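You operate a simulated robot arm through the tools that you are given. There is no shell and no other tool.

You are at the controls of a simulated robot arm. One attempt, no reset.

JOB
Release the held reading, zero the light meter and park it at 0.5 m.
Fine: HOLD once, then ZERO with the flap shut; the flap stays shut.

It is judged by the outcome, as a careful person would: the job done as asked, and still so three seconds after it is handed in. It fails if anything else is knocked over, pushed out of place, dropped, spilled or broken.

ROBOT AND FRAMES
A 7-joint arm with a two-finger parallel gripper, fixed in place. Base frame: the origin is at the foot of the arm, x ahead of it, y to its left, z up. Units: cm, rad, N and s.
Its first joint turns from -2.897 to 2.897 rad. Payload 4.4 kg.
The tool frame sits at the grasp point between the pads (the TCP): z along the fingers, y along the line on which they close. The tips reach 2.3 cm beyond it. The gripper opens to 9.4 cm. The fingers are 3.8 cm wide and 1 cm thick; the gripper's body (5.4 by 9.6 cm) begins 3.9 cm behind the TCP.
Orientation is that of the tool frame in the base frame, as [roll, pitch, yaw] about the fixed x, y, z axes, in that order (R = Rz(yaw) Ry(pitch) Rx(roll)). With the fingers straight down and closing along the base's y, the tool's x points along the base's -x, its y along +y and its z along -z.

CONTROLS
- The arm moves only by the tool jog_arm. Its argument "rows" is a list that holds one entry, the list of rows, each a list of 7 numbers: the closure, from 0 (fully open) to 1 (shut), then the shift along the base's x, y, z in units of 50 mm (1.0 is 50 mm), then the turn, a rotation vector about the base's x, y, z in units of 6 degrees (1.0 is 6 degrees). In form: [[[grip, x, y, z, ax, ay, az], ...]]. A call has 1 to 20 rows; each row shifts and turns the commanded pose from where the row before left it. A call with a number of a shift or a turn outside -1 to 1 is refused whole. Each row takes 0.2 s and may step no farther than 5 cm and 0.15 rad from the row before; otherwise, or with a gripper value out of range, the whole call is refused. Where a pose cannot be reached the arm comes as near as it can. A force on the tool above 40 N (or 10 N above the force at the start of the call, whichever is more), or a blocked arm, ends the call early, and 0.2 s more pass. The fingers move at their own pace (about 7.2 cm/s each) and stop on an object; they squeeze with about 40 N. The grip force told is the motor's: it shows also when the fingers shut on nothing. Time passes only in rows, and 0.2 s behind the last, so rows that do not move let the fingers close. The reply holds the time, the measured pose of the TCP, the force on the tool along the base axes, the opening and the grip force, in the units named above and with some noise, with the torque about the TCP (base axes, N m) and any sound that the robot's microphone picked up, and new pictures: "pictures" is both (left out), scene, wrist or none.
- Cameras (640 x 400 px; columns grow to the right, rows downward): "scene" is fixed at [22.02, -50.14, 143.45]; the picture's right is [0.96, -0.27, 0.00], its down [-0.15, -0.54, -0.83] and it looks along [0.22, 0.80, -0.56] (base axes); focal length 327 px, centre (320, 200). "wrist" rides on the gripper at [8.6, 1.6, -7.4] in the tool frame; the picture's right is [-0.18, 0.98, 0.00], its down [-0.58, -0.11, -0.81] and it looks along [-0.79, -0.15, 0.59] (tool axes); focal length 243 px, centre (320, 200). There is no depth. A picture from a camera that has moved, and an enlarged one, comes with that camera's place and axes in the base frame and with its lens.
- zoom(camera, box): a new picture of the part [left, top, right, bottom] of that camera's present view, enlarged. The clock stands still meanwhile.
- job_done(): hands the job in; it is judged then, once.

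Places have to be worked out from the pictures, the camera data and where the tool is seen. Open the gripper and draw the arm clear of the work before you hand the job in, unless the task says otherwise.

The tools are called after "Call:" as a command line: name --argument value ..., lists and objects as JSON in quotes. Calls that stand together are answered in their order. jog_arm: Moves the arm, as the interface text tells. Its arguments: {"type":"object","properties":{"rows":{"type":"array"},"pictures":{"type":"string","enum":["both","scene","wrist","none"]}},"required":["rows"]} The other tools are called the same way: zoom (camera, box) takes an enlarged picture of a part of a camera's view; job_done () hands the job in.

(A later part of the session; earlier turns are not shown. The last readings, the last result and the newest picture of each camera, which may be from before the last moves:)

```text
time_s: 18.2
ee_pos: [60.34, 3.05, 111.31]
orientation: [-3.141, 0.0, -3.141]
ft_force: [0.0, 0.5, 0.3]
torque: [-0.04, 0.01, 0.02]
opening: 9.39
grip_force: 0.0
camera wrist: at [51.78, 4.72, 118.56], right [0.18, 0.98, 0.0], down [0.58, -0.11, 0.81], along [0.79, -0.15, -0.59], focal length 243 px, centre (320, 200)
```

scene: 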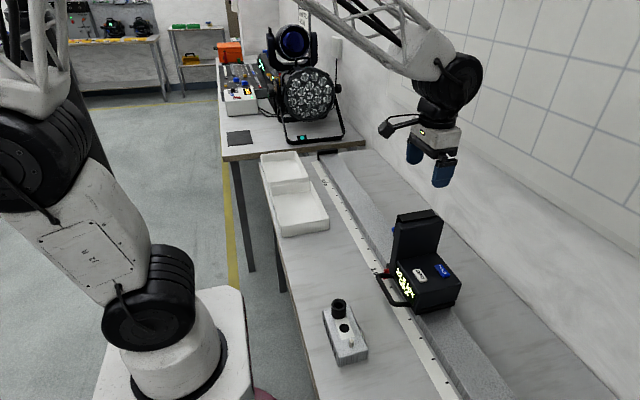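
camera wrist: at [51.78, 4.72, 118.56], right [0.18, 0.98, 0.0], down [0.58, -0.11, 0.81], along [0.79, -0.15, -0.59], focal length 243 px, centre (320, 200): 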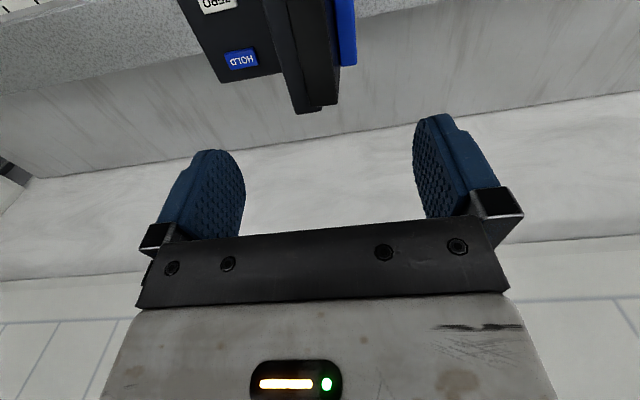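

The head is centered between the open fingers (head y ≈ −0.5 to plate/tab y ≈ 4.4/6.3). I descend to TCP z ≈ 96.6 with both fingers straddling it.

Call:
jog_arm --rows '[[[0, -0.05, -0.02, -0.8, 0, 0, 0], [0, 0, 0, -0.8, 0, 0, 0], [0, 0, -0.02, -0.5, 0, 0, 0], [0, 0, 0, -0.4, 0, 0, 0], [0, 0, 0, -0.3, 0, 0, 0], [0, 0, 0, -0.14, 0, 0, 0]]]'

Call:
zoom --camera "scene" --box '[350, 160, 500, 320]'

```text
time_s: 19.6
ee_pos: [59.84, 2.56, 96.43]
orientation: [3.142, 0.001, -3.141]
ft_force: [0.3, 0.1, 0.2]
torque: [0.01, -0.03, -0.04]
opening: 9.39
grip_force: 0.1
camera wrist: at [51.3, 4.17, 103.76], right [0.18, 0.98, 0.0], down [0.58, -0.11, 0.81], along [0.79, -0.15, -0.59], focal length 243 px, centre (320, 200)
```

scene: 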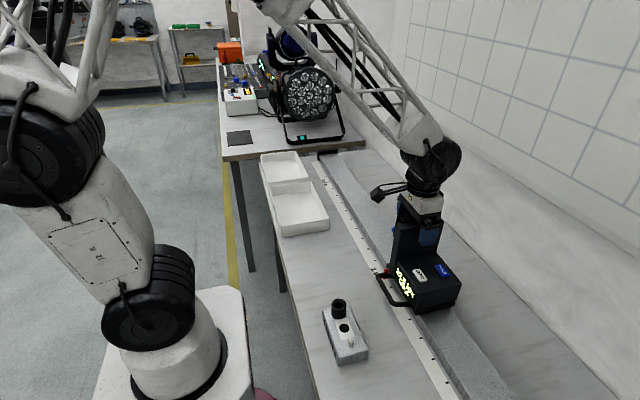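
wrist: 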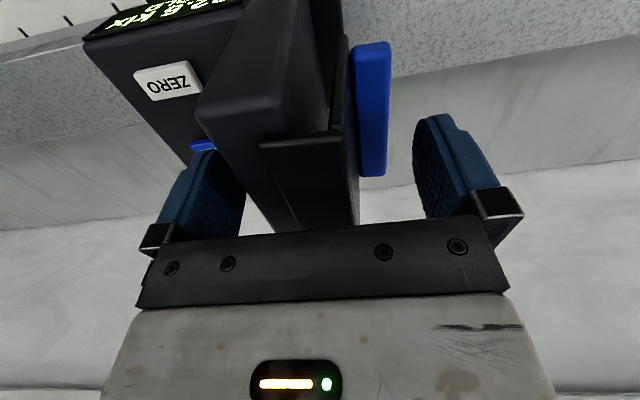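

```text
2.50 times, centred on (425, 240) of scene
camera zoom: at [22.02, -50.14, 143.45], right [0.96, -0.27, 0.0], down [-0.15, -0.54, -0.83], along [0.22, 0.8, -0.56], focal length 817 px, centre (58, 100)
```

zoom: 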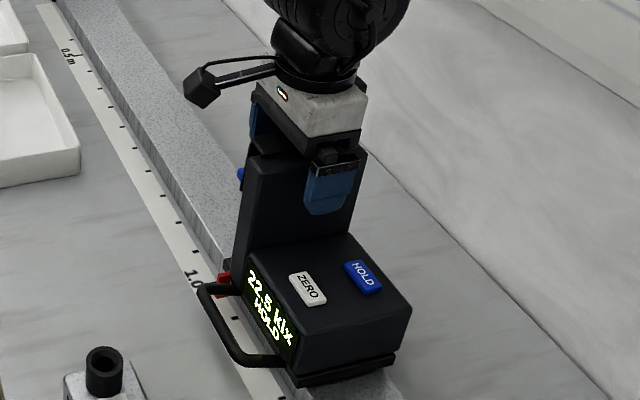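

Fingers straddle the head cleanly. I shift 5 mm to −y to centre and close gradually to about 5.3 cm.

Call:
jog_arm --rows '[[[0.1, 0, -0.1, 0, 0, 0, 0], [0.2, 0, 0, 0, 0, 0, 0], [0.3, 0, 0, 0, 0, 0, 0], [0.38, 0, 0, 0, 0, 0, 0], [0.42, 0, 0, 0, 0, 0, 0], [0.44, 0, 0, 0, 0, 0, 0], [0.44, 0, 0, 0, 0, 0, 0]]]' --pictures "wrist"

Call:
zoom --camera "wrist" --box '[150, 60, 470, 240]'

```text
time_s: 21.2
ee_pos: [59.78, 2.05, 96.42]
orientation: [3.14, 0.001, 3.141]
ft_force: [-0.9, 0.2, -0.1]
torque: [0.02, -0.01, -0.02]
opening: 5.25
grip_force: 0.1
camera wrist: at [51.25, 3.71, 103.81], right [0.18, 0.98, 0.0], down [0.58, -0.11, 0.81], along [0.79, -0.15, -0.59], focal length 243 px, centre (320, 200)
```

wrist: 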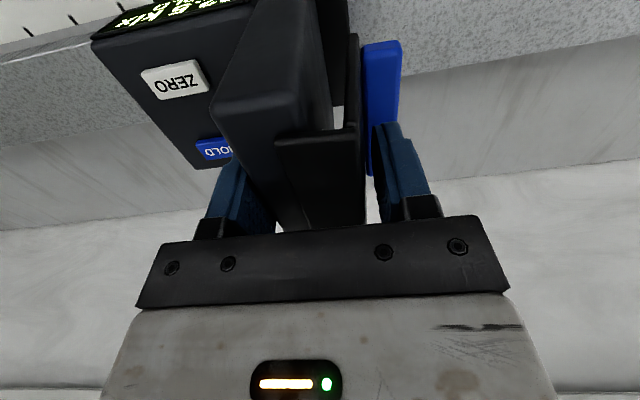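

```text
2.00 times, centred on (310, 150) of wrist
camera zoom: at [51.25, 3.71, 103.81], right [0.18, 0.98, 0.0], down [0.58, -0.11, 0.81], along [0.79, -0.15, -0.59], focal length 485 px, centre (340, 300)
```

zoom: 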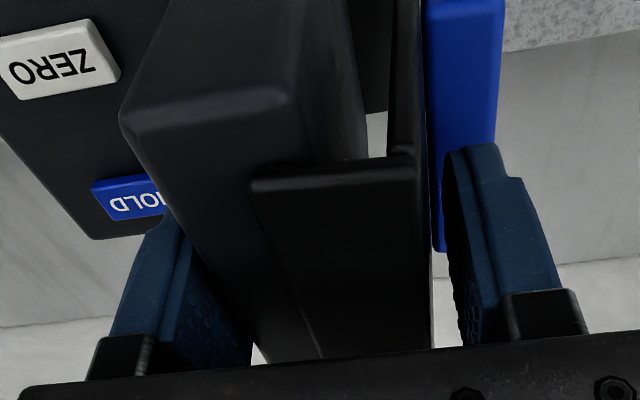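

No contact yet at 5.25 cm opening; I close a little more, in small steps.

Call:
jog_arm --rows '[[[0.46, 0, 0, 0, 0, 0, 0], [0.48, 0, 0, 0, 0, 0, 0], [0.5, 0, 0, 0, 0, 0, 0], [0.5, 0, 0, 0, 0, 0, 0]]]' --pictures "wrist"

Call:
zoom --camera "wrist" --box '[150, 60, 470, 240]'

```text
time_s: 22.2
ee_pos: [59.86, 2.12, 96.44]
orientation: [-3.141, 0.0, -3.142]
ft_force: [0.5, -1.6, -0.5]
torque: [-0.03, 0.01, 0.01]
opening: 4.78
grip_force: 1.1
camera wrist: at [51.25, 3.71, 103.81], right [0.18, 0.98, 0.0], down [0.58, -0.11, 0.81], along [0.79, -0.15, -0.59], focal length 243 px, centre (320, 200)
```

wrist: 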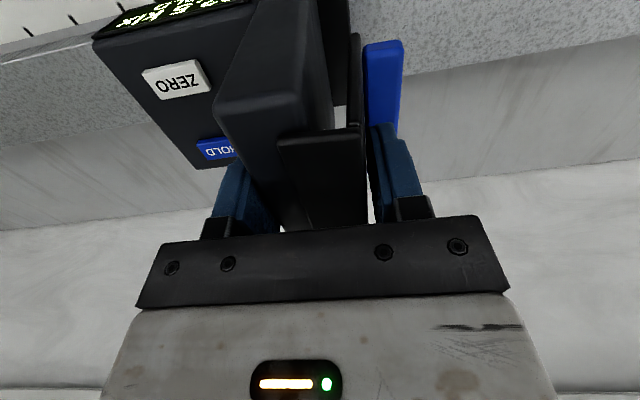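

```text
2.00 times, centred on (310, 150) of wrist
camera zoom: at [51.25, 3.71, 103.81], right [0.18, 0.98, 0.0], down [0.58, -0.11, 0.81], along [0.79, -0.15, -0.59], focal length 485 px, centre (340, 300)
```

zoom: 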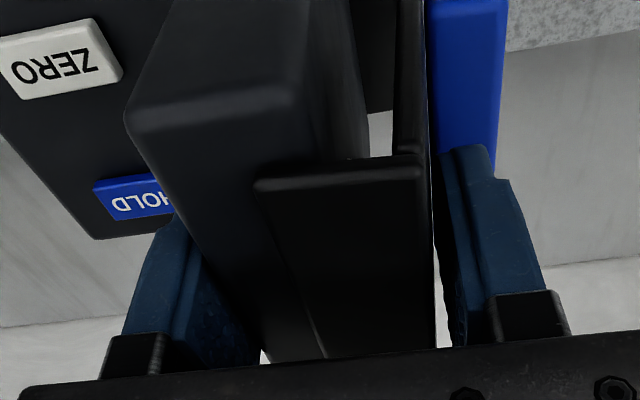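

Contact is starting (1.1 N, carriage nudged slightly). I continue closing gently.

Call:
jog_arm --rows '[[[0.515, 0, 0, 0, 0, 0, 0], [0.53, 0, 0, 0, 0, 0, 0], [0.545, 0, 0, 0, 0, 0, 0], [0.545, 0, 0, 0, 0, 0, 0]]]' --pictures "wrist"

Call:
zoom --camera "wrist" --box '[150, 60, 470, 240]'

```text
time_s: 23.2
ee_pos: [59.63, 2.1, 96.48]
orientation: [3.142, -0.001, 3.14]
ft_force: [0.6, 0.1, 0.5]
torque: [-0.93, -0.13, -0.07]
opening: 4.38
grip_force: 44.6
camera wrist: at [51.25, 3.71, 103.81], right [0.18, 0.98, 0.0], down [0.58, -0.11, 0.81], along [0.79, -0.15, -0.59], focal length 243 px, centre (320, 200)
```

wrist: 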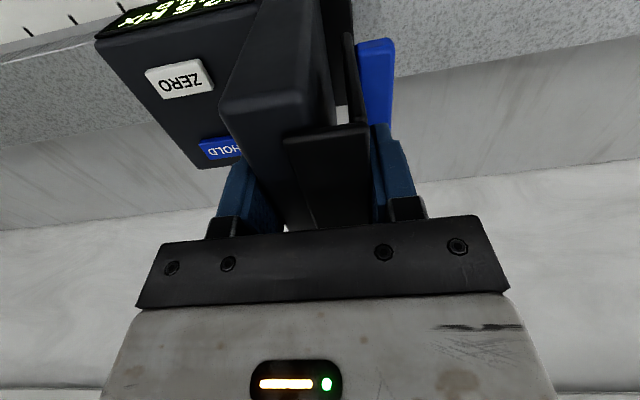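

```text
2.00 times, centred on (310, 150) of wrist
camera zoom: at [51.25, 3.71, 103.81], right [0.18, 0.98, 0.0], down [0.58, -0.11, 0.81], along [0.79, -0.15, -0.59], focal length 485 px, centre (340, 300)
```

zoom: 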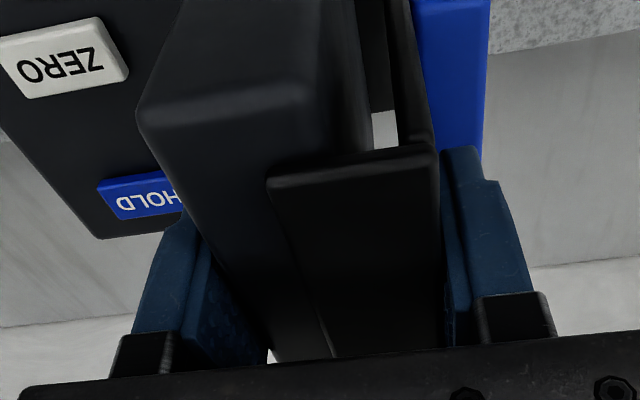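

The pinch reached full grip at 4.38 cm, so the flap is against its stop. I release, then lift straight up and go back to the profile view to check it stays shut.

Call:
jog_arm --rows '[[[0.45, 0, 0, 0, 0, 0, 0], [0.3, 0, 0, 0, 0, 0, 0], [0.1, 0, 0.05, 0, 0, 0, 0], [0, 0, 0.05, 0, 0, 0, 0], [0, 0, 0, 0, 0, 0, 0], [0, 0, 0, 0.4, 0, 0, 0], [0, 0, 0, 0.8, 0, 0, 0], [0, 0, 0, 0.9, 0, 0, 0], [0, 0, 0, 0.9, 0, 0, 0]]]'

Call:
jog_arm --rows '[[[0, -0.9, 0, 0, 0, 0, 0], [0, -0.9, 0, 0, 0, 0, 0], [0, -0.9, 0, 0, 0, 0, 0], [0, -0.9, 0, 0, 0, 0, 0], [0, -0.9, 0, 0, 0, 0, 0], [0, 0, 0, -0.48, 0, -1, 0], [0, 0, 0, -0.48, 0, -1, 0], [0, 0, 0, -0.48, 0, -1, 0], [0, 0, 0, -0.48, 0, -1, 0], [0, 0, 0, -0.48, 0, -1, 0]]]'

Call:
zoom --camera "wrist" --box '[325, 130, 385, 215]'

Call:
zoom --camera "wrist" --box '[220, 30, 400, 215]'

```text
time_s: 25.2
ee_pos: [60.17, 2.71, 111.51]
orientation: [3.141, -0.001, -3.141]
ft_force: [-0.1, -0.4, 1.2]
torque: [0.04, -0.03, -0.04]
opening: 9.42
grip_force: 0.0
camera wrist: at [51.61, 4.29, 118.78], right [0.18, 0.98, 0.0], down [0.58, -0.11, 0.81], along [0.79, -0.15, -0.59], focal length 243 px, centre (320, 200)
```

scene: 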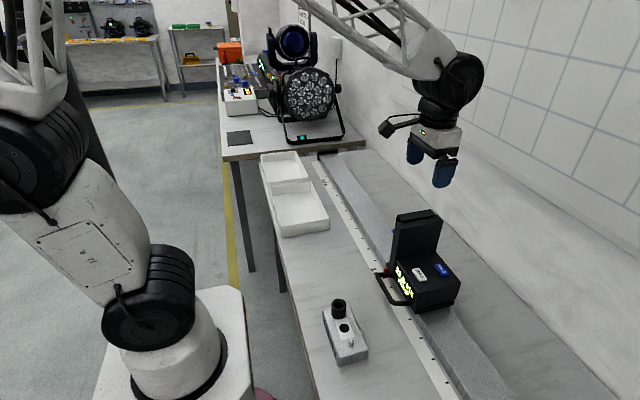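
wrist: 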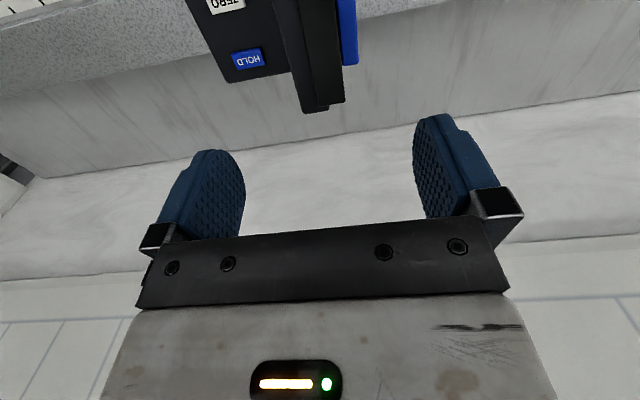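

```text
time_s: 27.4
ee_pos: [37.1, 2.87, 99.53]
orientation: [-3.141, 0.526, -3.14]
ft_force: [0.0, -0.8, 0.3]
torque: [0.0, 0.01, 0.03]
opening: 9.41
grip_force: 0.1
camera wrist: at [25.99, 4.44, 101.5], right [0.16, 0.98, 0.09], down [0.1, -0.11, 0.99], along [0.98, -0.15, -0.11], focal length 243 px, centre (320, 200)
```

scene: 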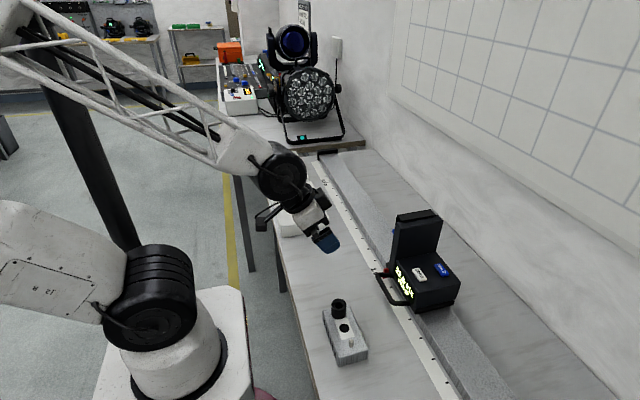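
wrist: 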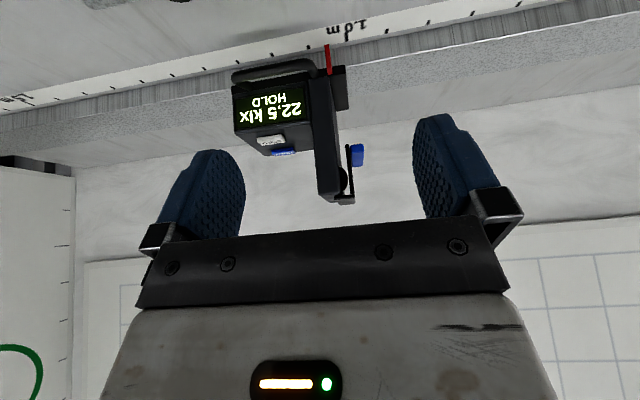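

```text
4.71 times, centred on (355, 172) of wrist
camera zoom: at [25.99, 4.44, 101.5], right [0.16, 0.98, 0.09], down [0.1, -0.11, 0.99], along [0.98, -0.15, -0.11], focal length 1142 px, centre (155, 329)
```

zoom: 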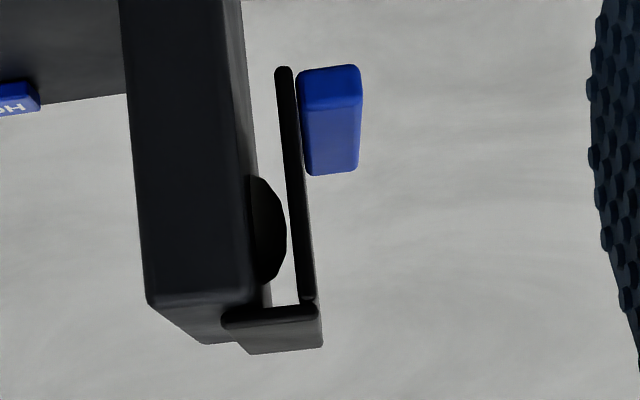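

```text
2.16 times, centred on (310, 122) of wrist
camera zoom: at [25.99, 4.44, 101.5], right [0.16, 0.98, 0.09], down [0.1, -0.11, 0.99], along [0.98, -0.15, -0.11], focal length 525 px, centre (342, 368)
```

zoom: 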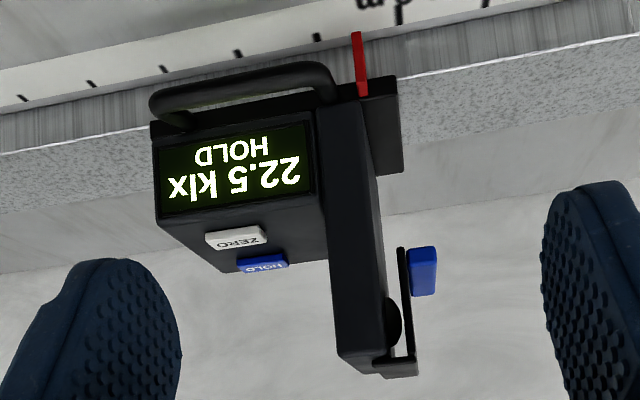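

The plate now hangs parallel to the head face with the leaf flat: the flap is fully shut and stays so. Next I locate HOLD and ZERO precisely in the present carriage position.

Call:
zoom --camera "scene" --box '[380, 240, 470, 320]'

Call:
jog_arm --rows '[[[0, 0, -0.2, 0.6, 0, 1, 0], [0, 0, -0.2, 0.6, 0, 1, 0], [0, 0, -0.2, 0.6, 0, 1, 0], [0, 0.1, -0.2, 0.6, 0, 1, 0], [0, 0.4, -0.2, 0.6, 0, 1, 0]]]' --pictures "wrist"

Call:
zoom --camera "wrist" --box '[240, 60, 420, 240]'

```text
5.00 times, centred on (425, 280) of scene
camera zoom: at [22.02, -50.14, 143.45], right [0.96, -0.27, 0.0], down [-0.15, -0.54, -0.83], along [0.22, 0.8, -0.56], focal length 1634 px, centre (-205, -200)
```

zoom: 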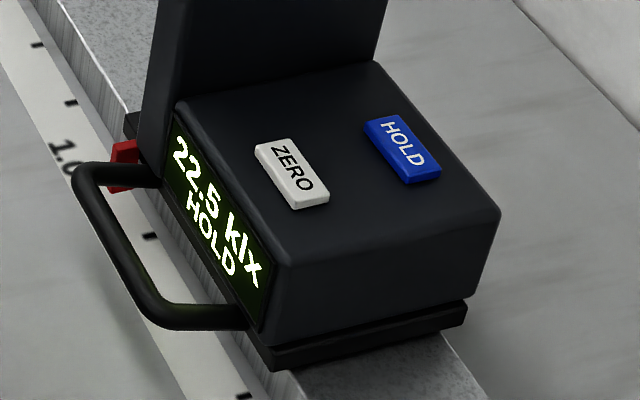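

```text
time_s: 28.6
ee_pos: [39.67, -2.81, 114.54]
orientation: [-3.14, -0.002, 3.142]
ft_force: [1.1, 0.5, 0.4]
torque: [0.03, 0.0, 0.01]
opening: 9.39
grip_force: 0.0
camera wrist: at [31.16, -1.19, 121.84], right [0.18, 0.98, 0.0], down [0.58, -0.11, 0.81], along [0.79, -0.15, -0.59], focal length 243 px, centre (320, 200)
```

wrist: 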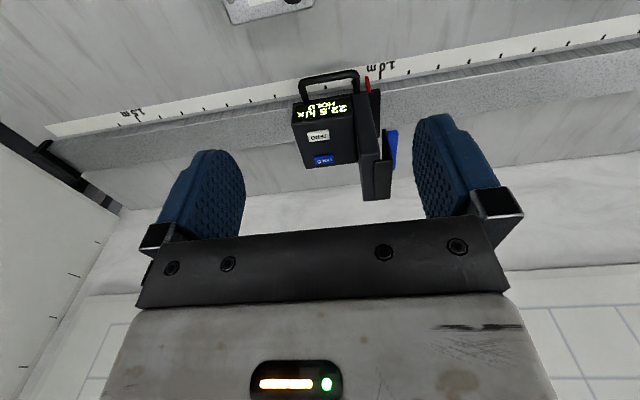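

```text
2.22 times, centred on (330, 150) of wrist
camera zoom: at [31.16, -1.19, 121.84], right [0.18, 0.98, 0.0], down [0.58, -0.11, 0.81], along [0.79, -0.15, -0.59], focal length 539 px, centre (298, 311)
```

zoom: 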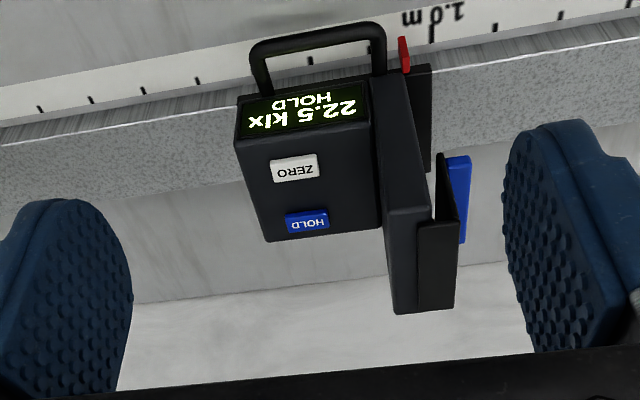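

HOLD is now at about [62.8, −6.4, 88.7] and ZERO at [57.2, −6.4, 88.6]; the head's back face is near y = −0.4. I close the fingers and move over HOLD, then come down to just above it.

Call:
jog_arm --rows '[[[1, 0.93, -0.16, 0, 0, 0, 0], [1, 0.93, -0.16, 0, 0, 0, 0], [1, 0.93, -0.16, 0, 0, 0, 0], [1, 0.93, -0.15, 0, 0, 0, 0], [1, 0.92, -0.15, 0, 0, 0, 0], [1, 0, 0, -0.9, 0, 0, 0], [1, 0, 0, -0.9, 0, 0, 0], [1, 0, 0, -0.9, 0, 0, 0], [1, 0, 0, -0.9, 0, 0, 0], [1, 0, 0, -0.4, 0, 0, 0]]]'

Call:
zoom --camera "scene" --box '[370, 200, 490, 320]'

Call:
zoom --camera "wrist" --box '[220, 30, 420, 220]'

```text
time_s: 30.8
ee_pos: [62.95, -6.36, 94.5]
orientation: [-3.141, 0.003, 3.141]
ft_force: [-1.1, 0.1, -0.2]
torque: [0.0, -0.01, 0.01]
opening: 0.01
grip_force: 40.3
camera wrist: at [54.42, -4.67, 101.77], right [0.18, 0.98, 0.0], down [0.58, -0.11, 0.81], along [0.79, -0.15, -0.59], focal length 243 px, centre (320, 200)
```

scene: 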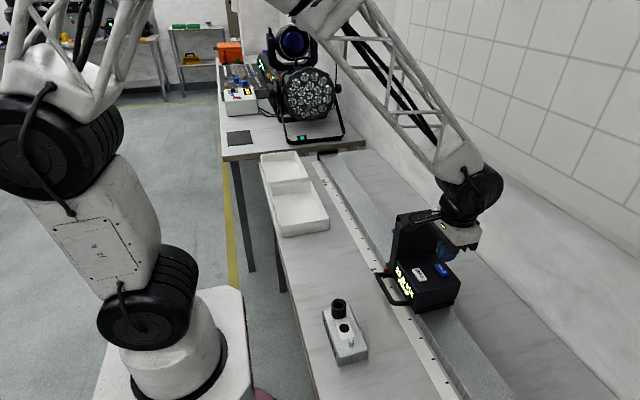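
wrist: 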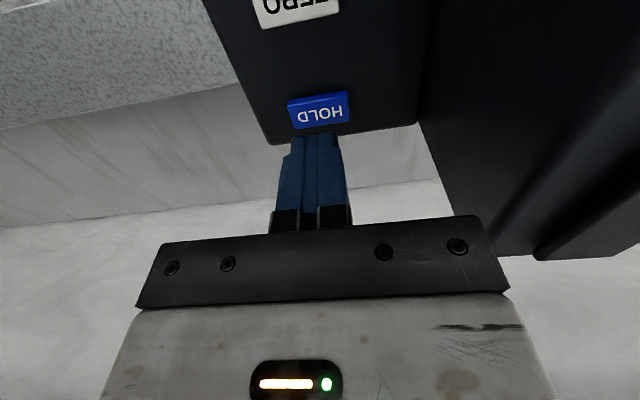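

```text
3.33 times, centred on (430, 260) of scene
camera zoom: at [22.02, -50.14, 143.45], right [0.96, -0.27, 0.0], down [-0.15, -0.54, -0.83], along [0.22, 0.8, -0.56], focal length 1090 px, centre (-47, 0)
```

zoom: 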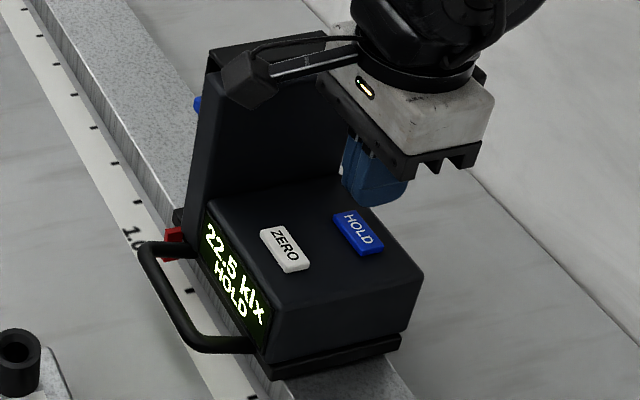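

```text
2.11 times, centred on (320, 125) of wrist
camera zoom: at [54.42, -4.67, 101.77], right [0.18, 0.98, 0.0], down [0.58, -0.11, 0.81], along [0.79, -0.15, -0.59], focal length 511 px, centre (320, 358)
```

zoom: 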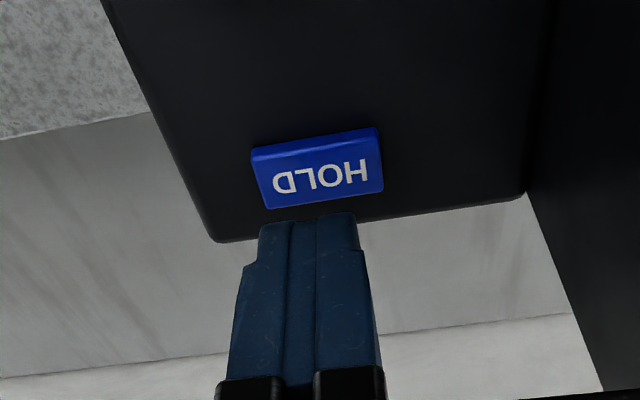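

The fingertips (z ≈ 92.2) are aligned over HOLD. I lower to just above the button, then in 2 mm steps toward contact.

Call:
jog_arm --rows '[[[1, 0, 0, -0.3, 0, 0, 0], [1, 0, 0, -0.2, 0, 0, 0], [1, 0, 0, -0.04, 0, 0, 0], [1, 0, 0, -0.04, 0, 0, 0], [1, 0, 0, -0.04, 0, 0, 0]]]'

Call:
zoom --camera "scene" --box '[370, 200, 490, 320]'

Call:
zoom --camera "wrist" --box '[220, 30, 420, 220]'

```text
time_s: 32.0
ee_pos: [62.98, -6.34, 91.3]
orientation: [3.141, -0.002, 3.14]
ft_force: [1.2, -0.8, 1.5]
torque: [-0.03, 0.01, 0.04]
opening: 0.0
grip_force: 39.3
camera wrist: at [54.49, -4.68, 98.7], right [0.18, 0.98, 0.0], down [0.58, -0.11, 0.81], along [0.79, -0.15, -0.59], focal length 243 px, centre (320, 200)
```

scene: 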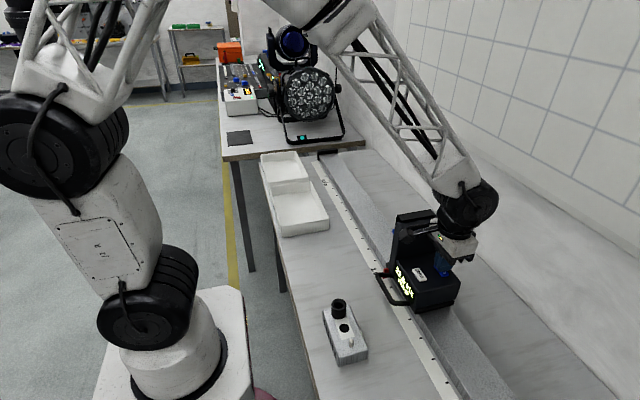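
wrist: 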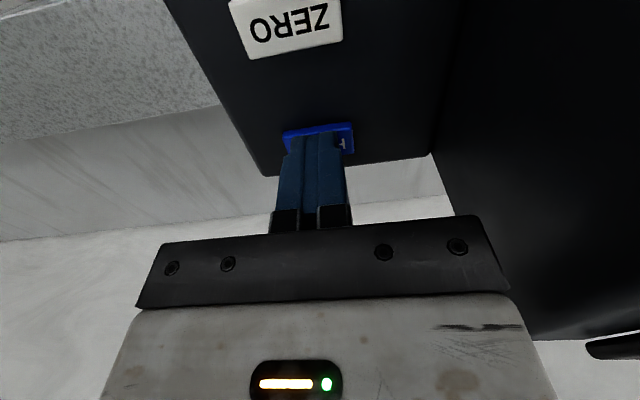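

```text
3.33 times, centred on (430, 260) of scene
camera zoom: at [22.02, -50.14, 143.45], right [0.96, -0.27, 0.0], down [-0.15, -0.54, -0.83], along [0.22, 0.8, -0.56], focal length 1090 px, centre (-47, 0)
```

zoom: 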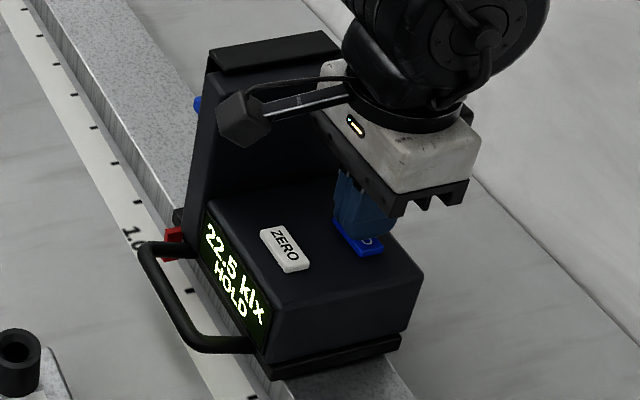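

```text
2.11 times, centred on (320, 125) of wrist
camera zoom: at [54.49, -4.68, 98.7], right [0.18, 0.98, 0.0], down [0.58, -0.11, 0.81], along [0.79, -0.15, -0.59], focal length 511 px, centre (320, 358)
```

zoom: 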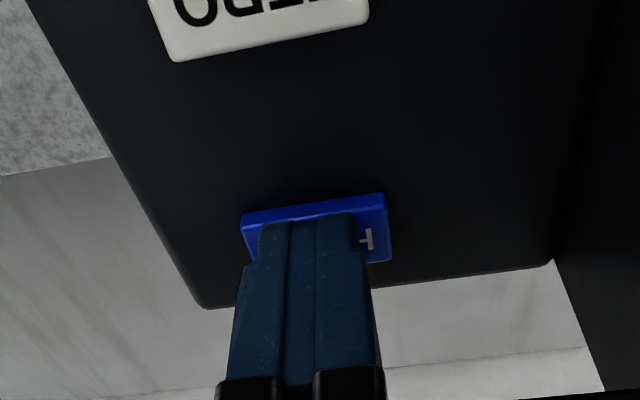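

Tips are just at the button (z ≈ 89.0), display unchanged. I press on in 1 mm steps.

Call:
jog_arm --rows '[[[1, 0, 0, -0.02, 0, 0, 0], [1, 0, 0, -0.02, 0, 0, 0], [1, 0, 0, -0.02, 0, 0, 0], [1, 0, 0, -0.02, 0, 0, 0]]]' --pictures "scene"

Call:
zoom --camera "scene" --box '[370, 200, 490, 320]'

```text
time_s: 33.0
ee_pos: [63.0, -6.23, 91.04]
orientation: [-3.141, 0.002, 3.141]
ft_force: [3.6, -1.6, 11.8]
torque: [-0.04, -0.06, -0.01]
opening: 0.0
grip_force: 39.9
heard: click
```

scene: 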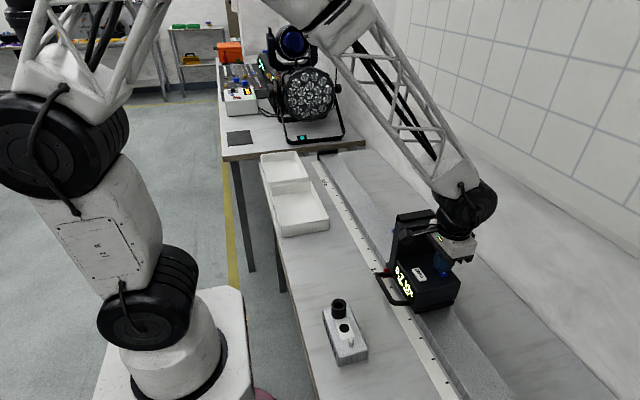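

```text
3.33 times, centred on (430, 260) of scene
camera zoom: at [22.02, -50.14, 143.45], right [0.96, -0.27, 0.0], down [-0.15, -0.54, -0.83], along [0.22, 0.8, -0.56], focal length 1090 px, centre (-47, 0)
```

zoom: 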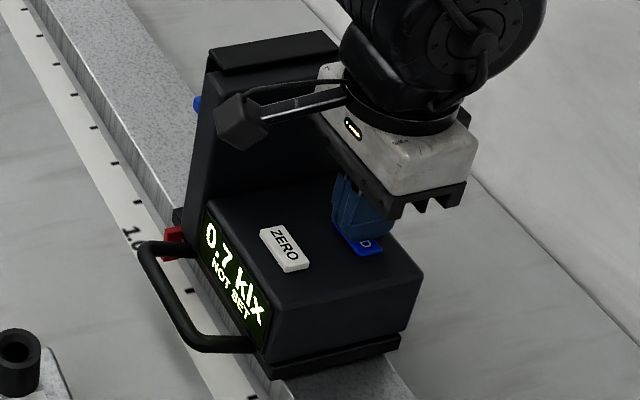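

A click was heard and the display now reads "0.7 klx NOT SET": the hold is released. I lift straight up and shift 5.7 cm to −x over ZERO.

Call:
jog_arm --rows '[[[1, 0, 0, 0.3, 0, 0, 0], [1, 0, 0, 0.5, 0, 0, 0], [1, -0.38, 0, 0, 0, 0, 0], [1, -0.38, 0, 0, 0, 0, 0], [1, -0.38, 0, 0, 0, 0, 0], [1, 0, 0, 0, 0, 0, 0]]]'

Call:
zoom --camera "scene" --box '[370, 200, 490, 320]'

Call:
zoom --camera "wrist" --box '[220, 30, 420, 220]'

```text
time_s: 34.4
ee_pos: [57.37, -6.25, 94.87]
orientation: [3.141, 0.0, 3.141]
ft_force: [0.6, -0.4, 0.7]
torque: [-0.01, -0.01, 0.02]
opening: 0.01
grip_force: 40.0
camera wrist: at [48.8, -4.56, 102.3], right [0.18, 0.98, 0.0], down [0.58, -0.11, 0.81], along [0.79, -0.15, -0.59], focal length 243 px, centre (320, 200)
```

scene: 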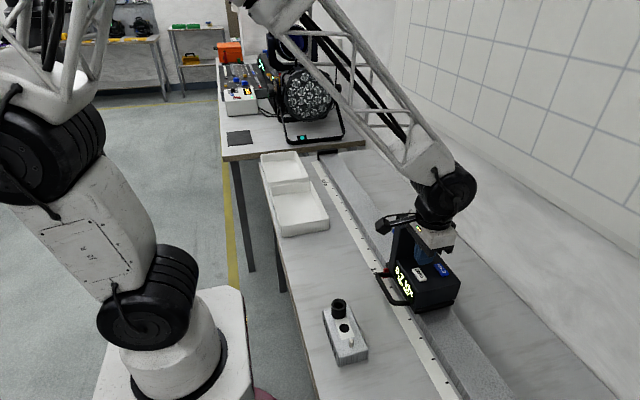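
wrist: 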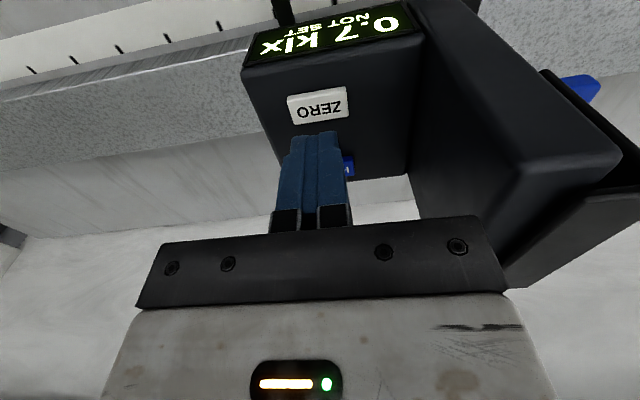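

```text
3.33 times, centred on (430, 260) of scene
camera zoom: at [22.02, -50.14, 143.45], right [0.96, -0.27, 0.0], down [-0.15, -0.54, -0.83], along [0.22, 0.8, -0.56], focal length 1090 px, centre (-47, 0)
```

zoom: 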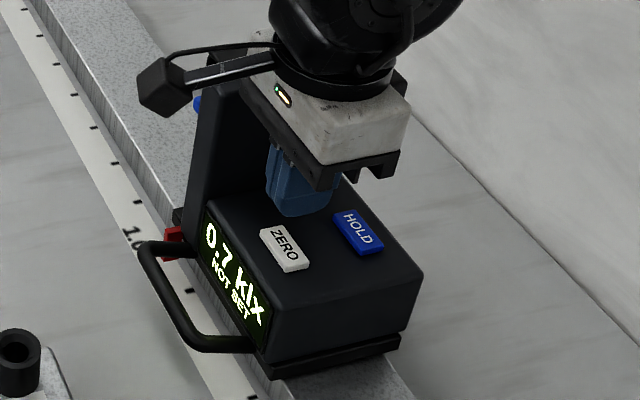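

```text
2.11 times, centred on (320, 125) of wrist
camera zoom: at [48.8, -4.56, 102.3], right [0.18, 0.98, 0.0], down [0.58, -0.11, 0.81], along [0.79, -0.15, -0.59], focal length 511 px, centre (320, 358)
```

zoom: 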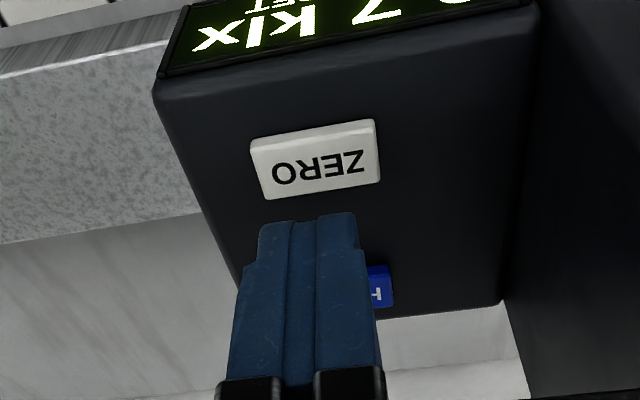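

Fingers are aligned above ZERO (≈[57.5, −6.4]) and the flap is still shut. I lower and press ZERO the same way.

Call:
jog_arm --rows '[[[1, 0.02, 0, -0.35, 0, 0, 0], [1, 0, 0, -0.28, 0, 0, 0], [1, 0, 0, -0.04, 0, 0, 0], [1, 0, 0, -0.03, 0, 0, 0], [1, 0, 0, -0.02, 0, 0, 0], [1, 0, 0, -0.02, 0, 0, 0], [1, 0, 0, -0.02, 0, 0, 0]]]' --pictures "scene"

Call:
zoom --camera "scene" --box '[370, 200, 490, 320]'

```text
time_s: 36.0
ee_pos: [57.38, -6.25, 91.21]
orientation: [3.141, 0.0, -3.14]
ft_force: [0.1, -0.4, 2.9]
torque: [0.01, 0.0, 0.02]
opening: 0.0
grip_force: 40.0
heard: click
```

scene: 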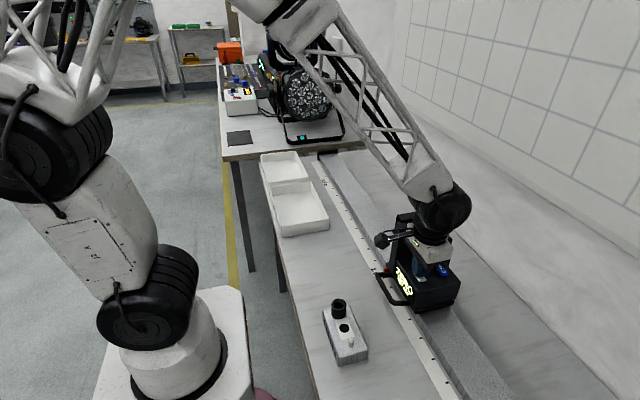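

```text
3.33 times, centred on (430, 260) of scene
camera zoom: at [22.02, -50.14, 143.45], right [0.96, -0.27, 0.0], down [-0.15, -0.54, -0.83], along [0.22, 0.8, -0.56], focal length 1090 px, centre (-47, 0)
```

zoom: 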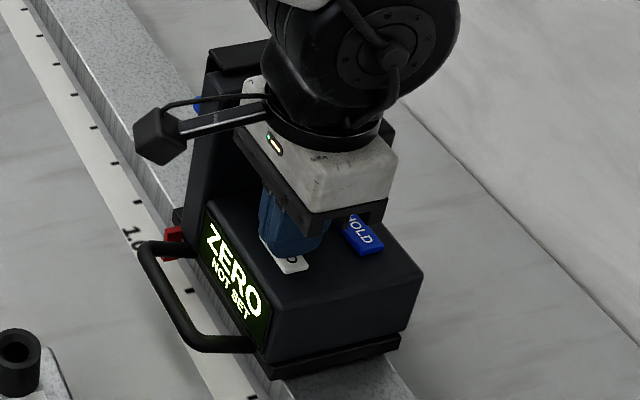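

A click was heard and the display shows "ZERO / NOT SET", likely zeroing in progress while pressed. I hold still for a moment and look again.

Call:
jog_arm --rows '[[[1, 0, 0, 0, 0, 0, 0], [1, 0, 0, 0, 0, 0, 0], [1, 0, 0, 0, 0, 0, 0]]]' --pictures "scene"

Call:
zoom --camera "scene" --box '[370, 200, 490, 320]'

```text
time_s: 36.8
ee_pos: [57.42, -6.17, 91.13]
orientation: [3.14, 0.0, -3.14]
ft_force: [1.4, 0.4, 2.8]
torque: [-0.01, -0.03, 0.01]
opening: 0.01
grip_force: 40.2
```

scene: 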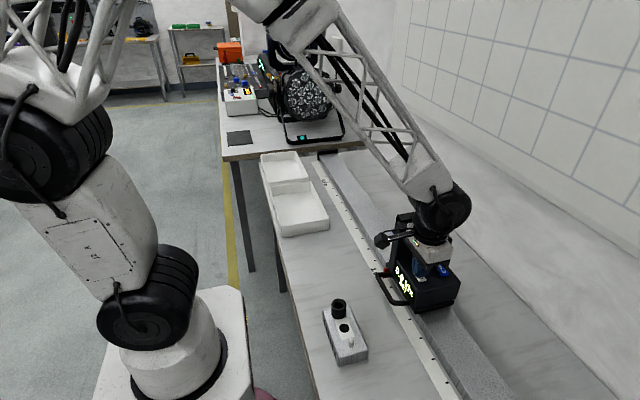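

```text
3.33 times, centred on (430, 260) of scene
camera zoom: at [22.02, -50.14, 143.45], right [0.96, -0.27, 0.0], down [-0.15, -0.54, -0.83], along [0.22, 0.8, -0.56], focal length 1090 px, centre (-47, 0)
```

zoom: 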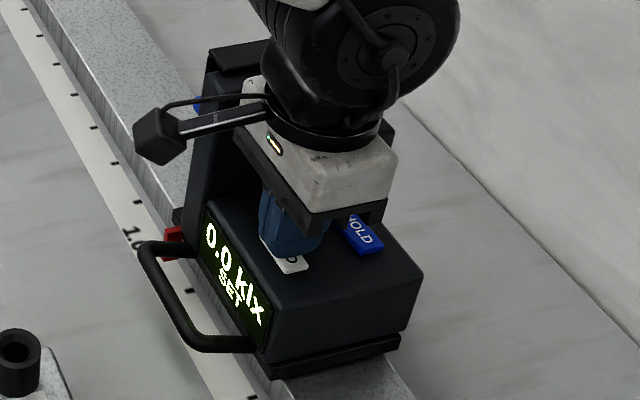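

Display reads "0.0 klx SET": zeroing succeeded with the flap shut. I lift straight up and withdraw toward −x to look at the handle.

Call:
jog_arm --rows '[[[1, 0, 0, 0.3, 0, 0, 0], [1, 0, 0, 0.5, 0, 0, 0], [1, 0, 0, 0.9, 0, 0, 0], [1, 0, 0, 0.9, 0, 0, 0], [0.5, -0.7, 0, 0, 0, 0, 0], [0, -0.8, -0.05, 0, 0, 0, 0], [0, -0.8, -0.1, 0, 0, 0, 0], [0, -0.8, -0.1, 0, 0, 0, 0], [0, -0.8, -0.1, 0, 0, 0, 0]]]'

Call:
zoom --camera "wrist" --box '[220, 30, 440, 230]'

Call:
zoom --camera "scene" --box '[370, 200, 490, 320]'

```text
time_s: 38.8
ee_pos: [37.92, -7.79, 103.96]
orientation: [3.141, 0.001, 3.139]
ft_force: [-0.1, -0.4, 1.2]
torque: [0.03, -0.01, 0.03]
opening: 9.4
grip_force: 0.0
camera wrist: at [29.33, -6.2, 111.29], right [0.18, 0.98, 0.0], down [0.58, -0.11, 0.81], along [0.79, -0.15, -0.59], focal length 243 px, centre (320, 200)
```

scene: 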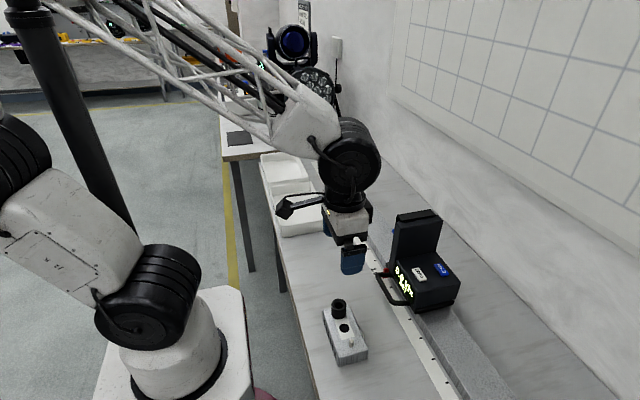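
wrist: 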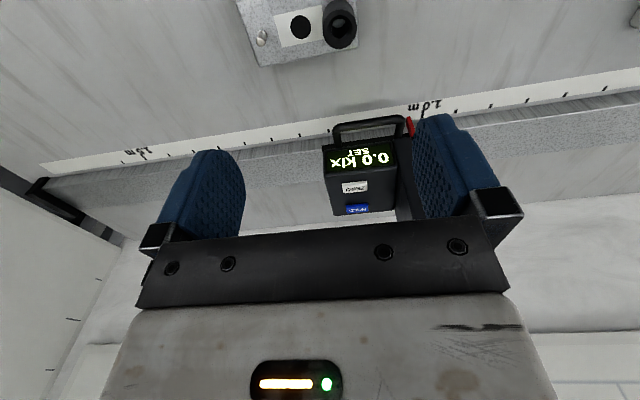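

```text
2.00 times, centred on (330, 130) of wrist
camera zoom: at [29.33, -6.2, 111.29], right [0.18, 0.98, 0.0], down [0.58, -0.11, 0.81], along [0.79, -0.15, -0.59], focal length 485 px, centre (300, 340)
```

zoom: 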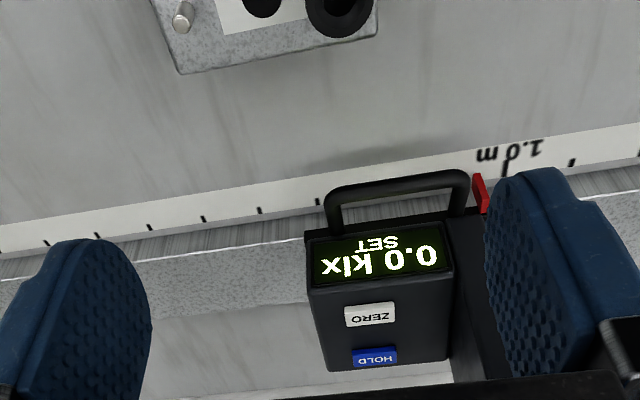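

```text
3.33 times, centred on (430, 260) of scene
camera zoom: at [22.02, -50.14, 143.45], right [0.96, -0.27, 0.0], down [-0.15, -0.54, -0.83], along [0.22, 0.8, -0.56], focal length 1090 px, centre (-47, 0)
```

zoom: 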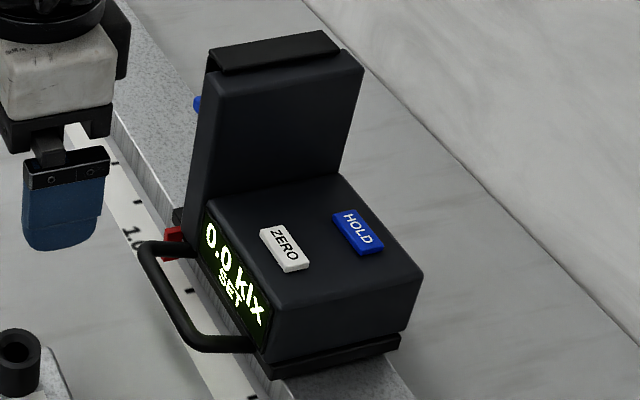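

Display reads "0.0 klx SET", the flap is shut and the pointer is about 3 cm short of 1.0 m. I'll slide the carriage toward +y by pushing with closed fingertips on the body's back (−y) face (y ≈ −9.2), well clear of the buttons; first I go behind the body.

Call:
jog_arm --rows '[[[0.5, 0.89, -0.34, 0, 0, 0, 0], [1, 0.89, -0.34, 0, 0, 0, 0], [1, 0.89, -0.34, 0, 0, 0, 0], [1, 0.89, -0.34, 0, 0, 0, 0], [1, 0.88, -0.34, 0, 0, 0, 0], [1, 0, 0, -0.9, 0, 0, 0], [1, 0, 0, -0.9, 0, 0, 0], [1, 0, 0, -0.9, 0, 0, 0], [1, 0, 0, -0.6, 0, 0, 0], [1, 0, 0, 0, 0, 0, 0]]]'

Call:
zoom --camera "scene" --box '[370, 200, 520, 340]'

```text
time_s: 41.0
ee_pos: [60.04, -16.86, 87.6]
orientation: [3.141, -0.001, -3.141]
ft_force: [0.4, -0.7, 1.2]
torque: [0.02, -0.04, 0.03]
opening: 0.03
grip_force: 40.3
camera wrist: at [51.57, -15.25, 94.93], right [0.18, 0.98, 0.0], down [0.58, -0.11, 0.81], along [0.79, -0.15, -0.59], focal length 243 px, centre (320, 200)
```

scene: 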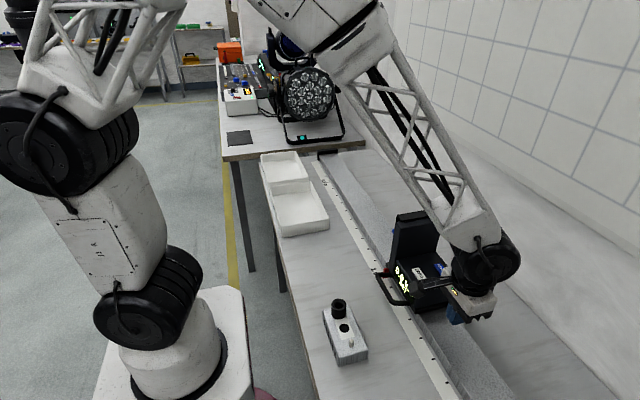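
wrist: 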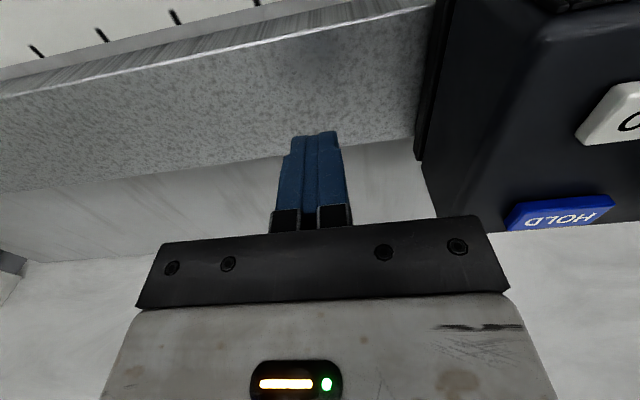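

```text
2.86 times, centred on (445, 270) of scene
camera zoom: at [22.02, -50.14, 143.45], right [0.96, -0.27, 0.0], down [-0.15, -0.54, -0.83], along [0.22, 0.8, -0.56], focal length 934 px, centre (-37, 0)
```

zoom: 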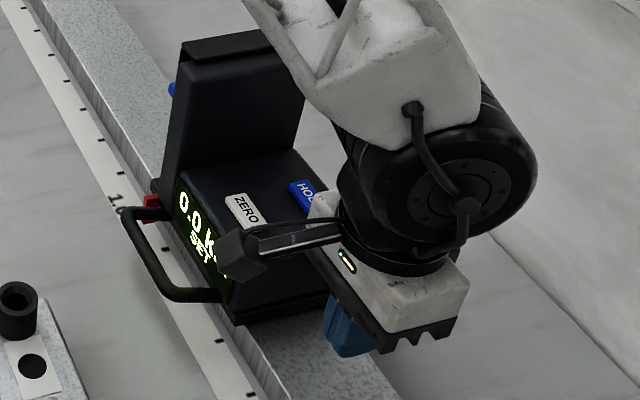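

Fingers are behind the body, tips at z ≈ 85.3, gripper body well above the buttons. I approach contact and begin pushing slowly in +y.

Call:
jog_arm --rows '[[[1, 0, 0.4, 0, 0, 0, 0], [1, 0, 0.4, 0, 0, 0, 0], [1, 0, 0.25, 0, 0, 0, 0], [1, 0, 0.1, 0, 0, 0, 0], [1, 0, 0.1, 0, 0, 0, 0], [1, 0, 0.1, 0, 0, 0, 0], [1, 0, 0.1, 0, 0, 0, 0], [1, 0, 0.1, 0, 0, 0, 0]]]'

Call:
zoom --camera "scene" --box '[370, 200, 520, 340]'

```text
time_s: 42.8
ee_pos: [60.04, -8.68, 87.63]
orientation: [3.141, 0.0, 3.14]
ft_force: [-0.7, -2.5, -0.3]
torque: [0.02, -0.01, 0.05]
opening: 0.01
grip_force: 39.2
camera wrist: at [51.5, -7.18, 94.93], right [0.18, 0.98, 0.0], down [0.58, -0.11, 0.81], along [0.79, -0.15, -0.59], focal length 243 px, centre (320, 200)
```

scene: 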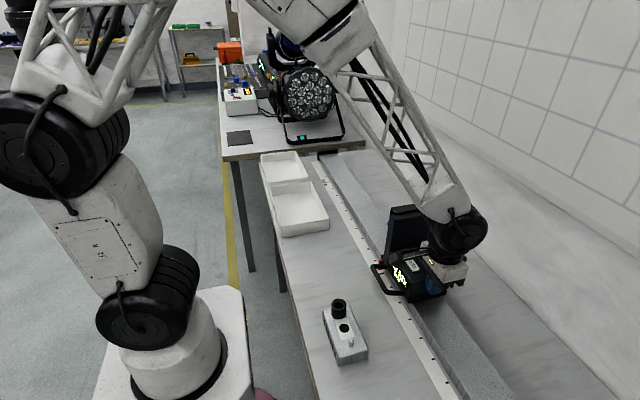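
wrist: 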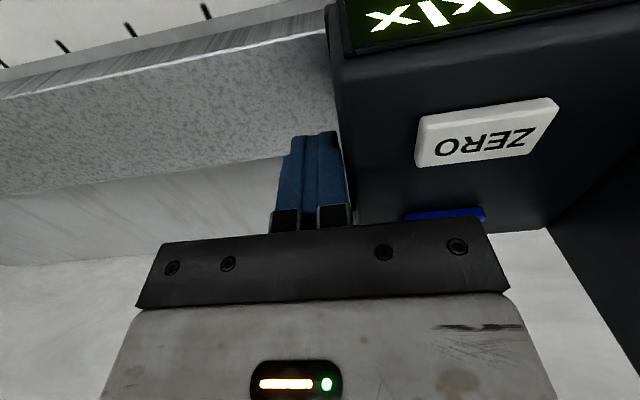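

```text
2.86 times, centred on (445, 270) of scene
camera zoom: at [22.02, -50.14, 143.45], right [0.96, -0.27, 0.0], down [-0.15, -0.54, -0.83], along [0.22, 0.8, -0.56], focal length 934 px, centre (-37, 0)
```

zoom: 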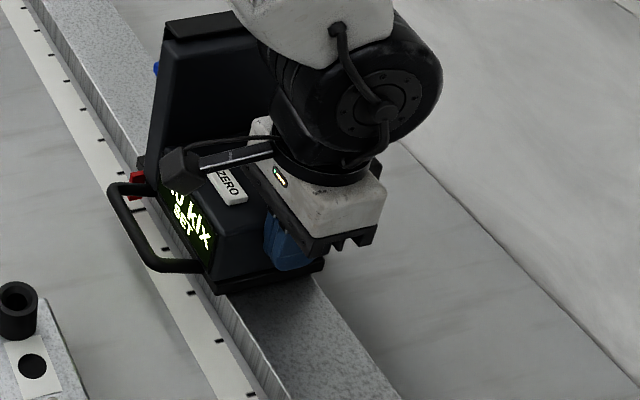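

The carriage follows at about 2.5 N without trouble. I push on at 4–5 cm/s for 18 cm and check for coasting.

Call:
jog_arm --rows '[[[1, 0, 0.1, 0, 0, 0, 0], [1, 0, 0.15, 0, 0, 0, 0], [1, 0, 0.2, 0, 0, 0, 0], [1, 0, 0.2, 0, 0, 0, 0], [1, 0, 0.2, 0, 0, 0, 0], [1, 0, 0.2, 0, 0, 0, 0], [1, 0, 0.2, 0, 0, 0, 0], [1, 0, 0.2, 0, 0, 0, 0], [1, 0, 0.2, 0, 0, 0, 0], [1, 0, 0.2, 0, 0, 0, 0], [1, 0, 0.2, 0, 0, 0, 0], [1, 0, 0.2, 0, 0, 0, 0], [1, 0, 0.2, 0, 0, 0, 0], [1, 0, 0.2, 0, 0, 0, 0], [1, 0, 0.2, 0, 0, 0, 0], [1, 0, 0.2, 0, 0, 0, 0], [1, 0, 0.2, 0, 0, 0, 0], [1, 0, 0.2, 0, 0, 0, 0], [1, 0, 0.15, 0, 0, 0, 0], [1, 0, 0.1, 0, 0, 0, 0]]]'

Call:
zoom --camera "scene" --box '[320, 160, 490, 300]'

```text
time_s: 47.0
ee_pos: [60.07, 9.89, 87.61]
orientation: [-3.141, -0.001, 3.141]
ft_force: [-1.1, -2.3, -0.3]
torque: [0.04, 0.01, -0.05]
opening: 0.0
grip_force: 39.6
camera wrist: at [51.63, 11.38, 94.92], right [0.18, 0.98, 0.0], down [0.58, -0.11, 0.81], along [0.79, -0.15, -0.59], focal length 243 px, centre (320, 200)
```

scene: 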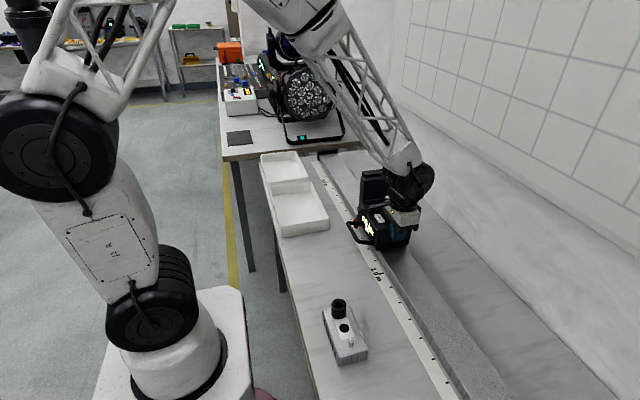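
wrist: 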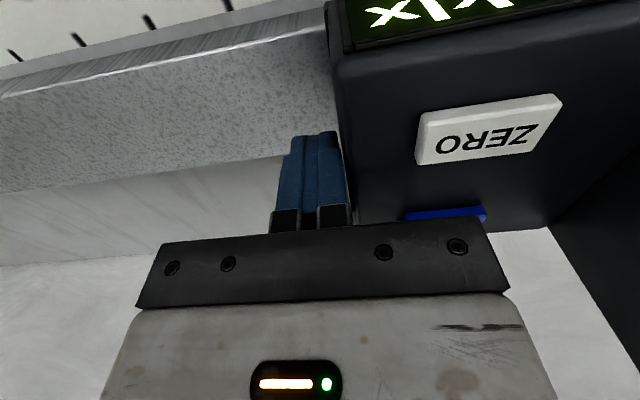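

```text
2.86 times, centred on (405, 230) of scene
camera zoom: at [22.02, -50.14, 143.45], right [0.96, -0.27, 0.0], down [-0.15, -0.54, -0.83], along [0.22, 0.8, -0.56], focal length 934 px, centre (77, 114)
```

zoom: 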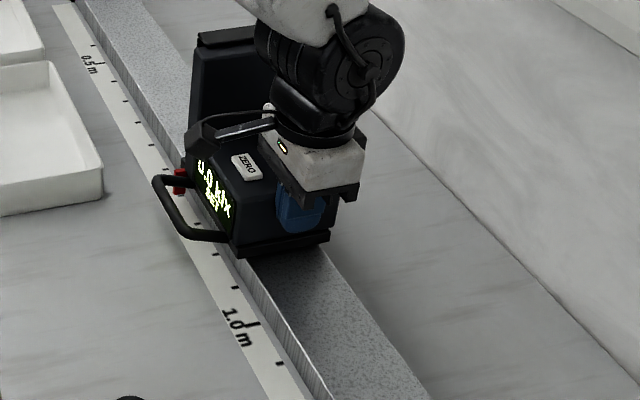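

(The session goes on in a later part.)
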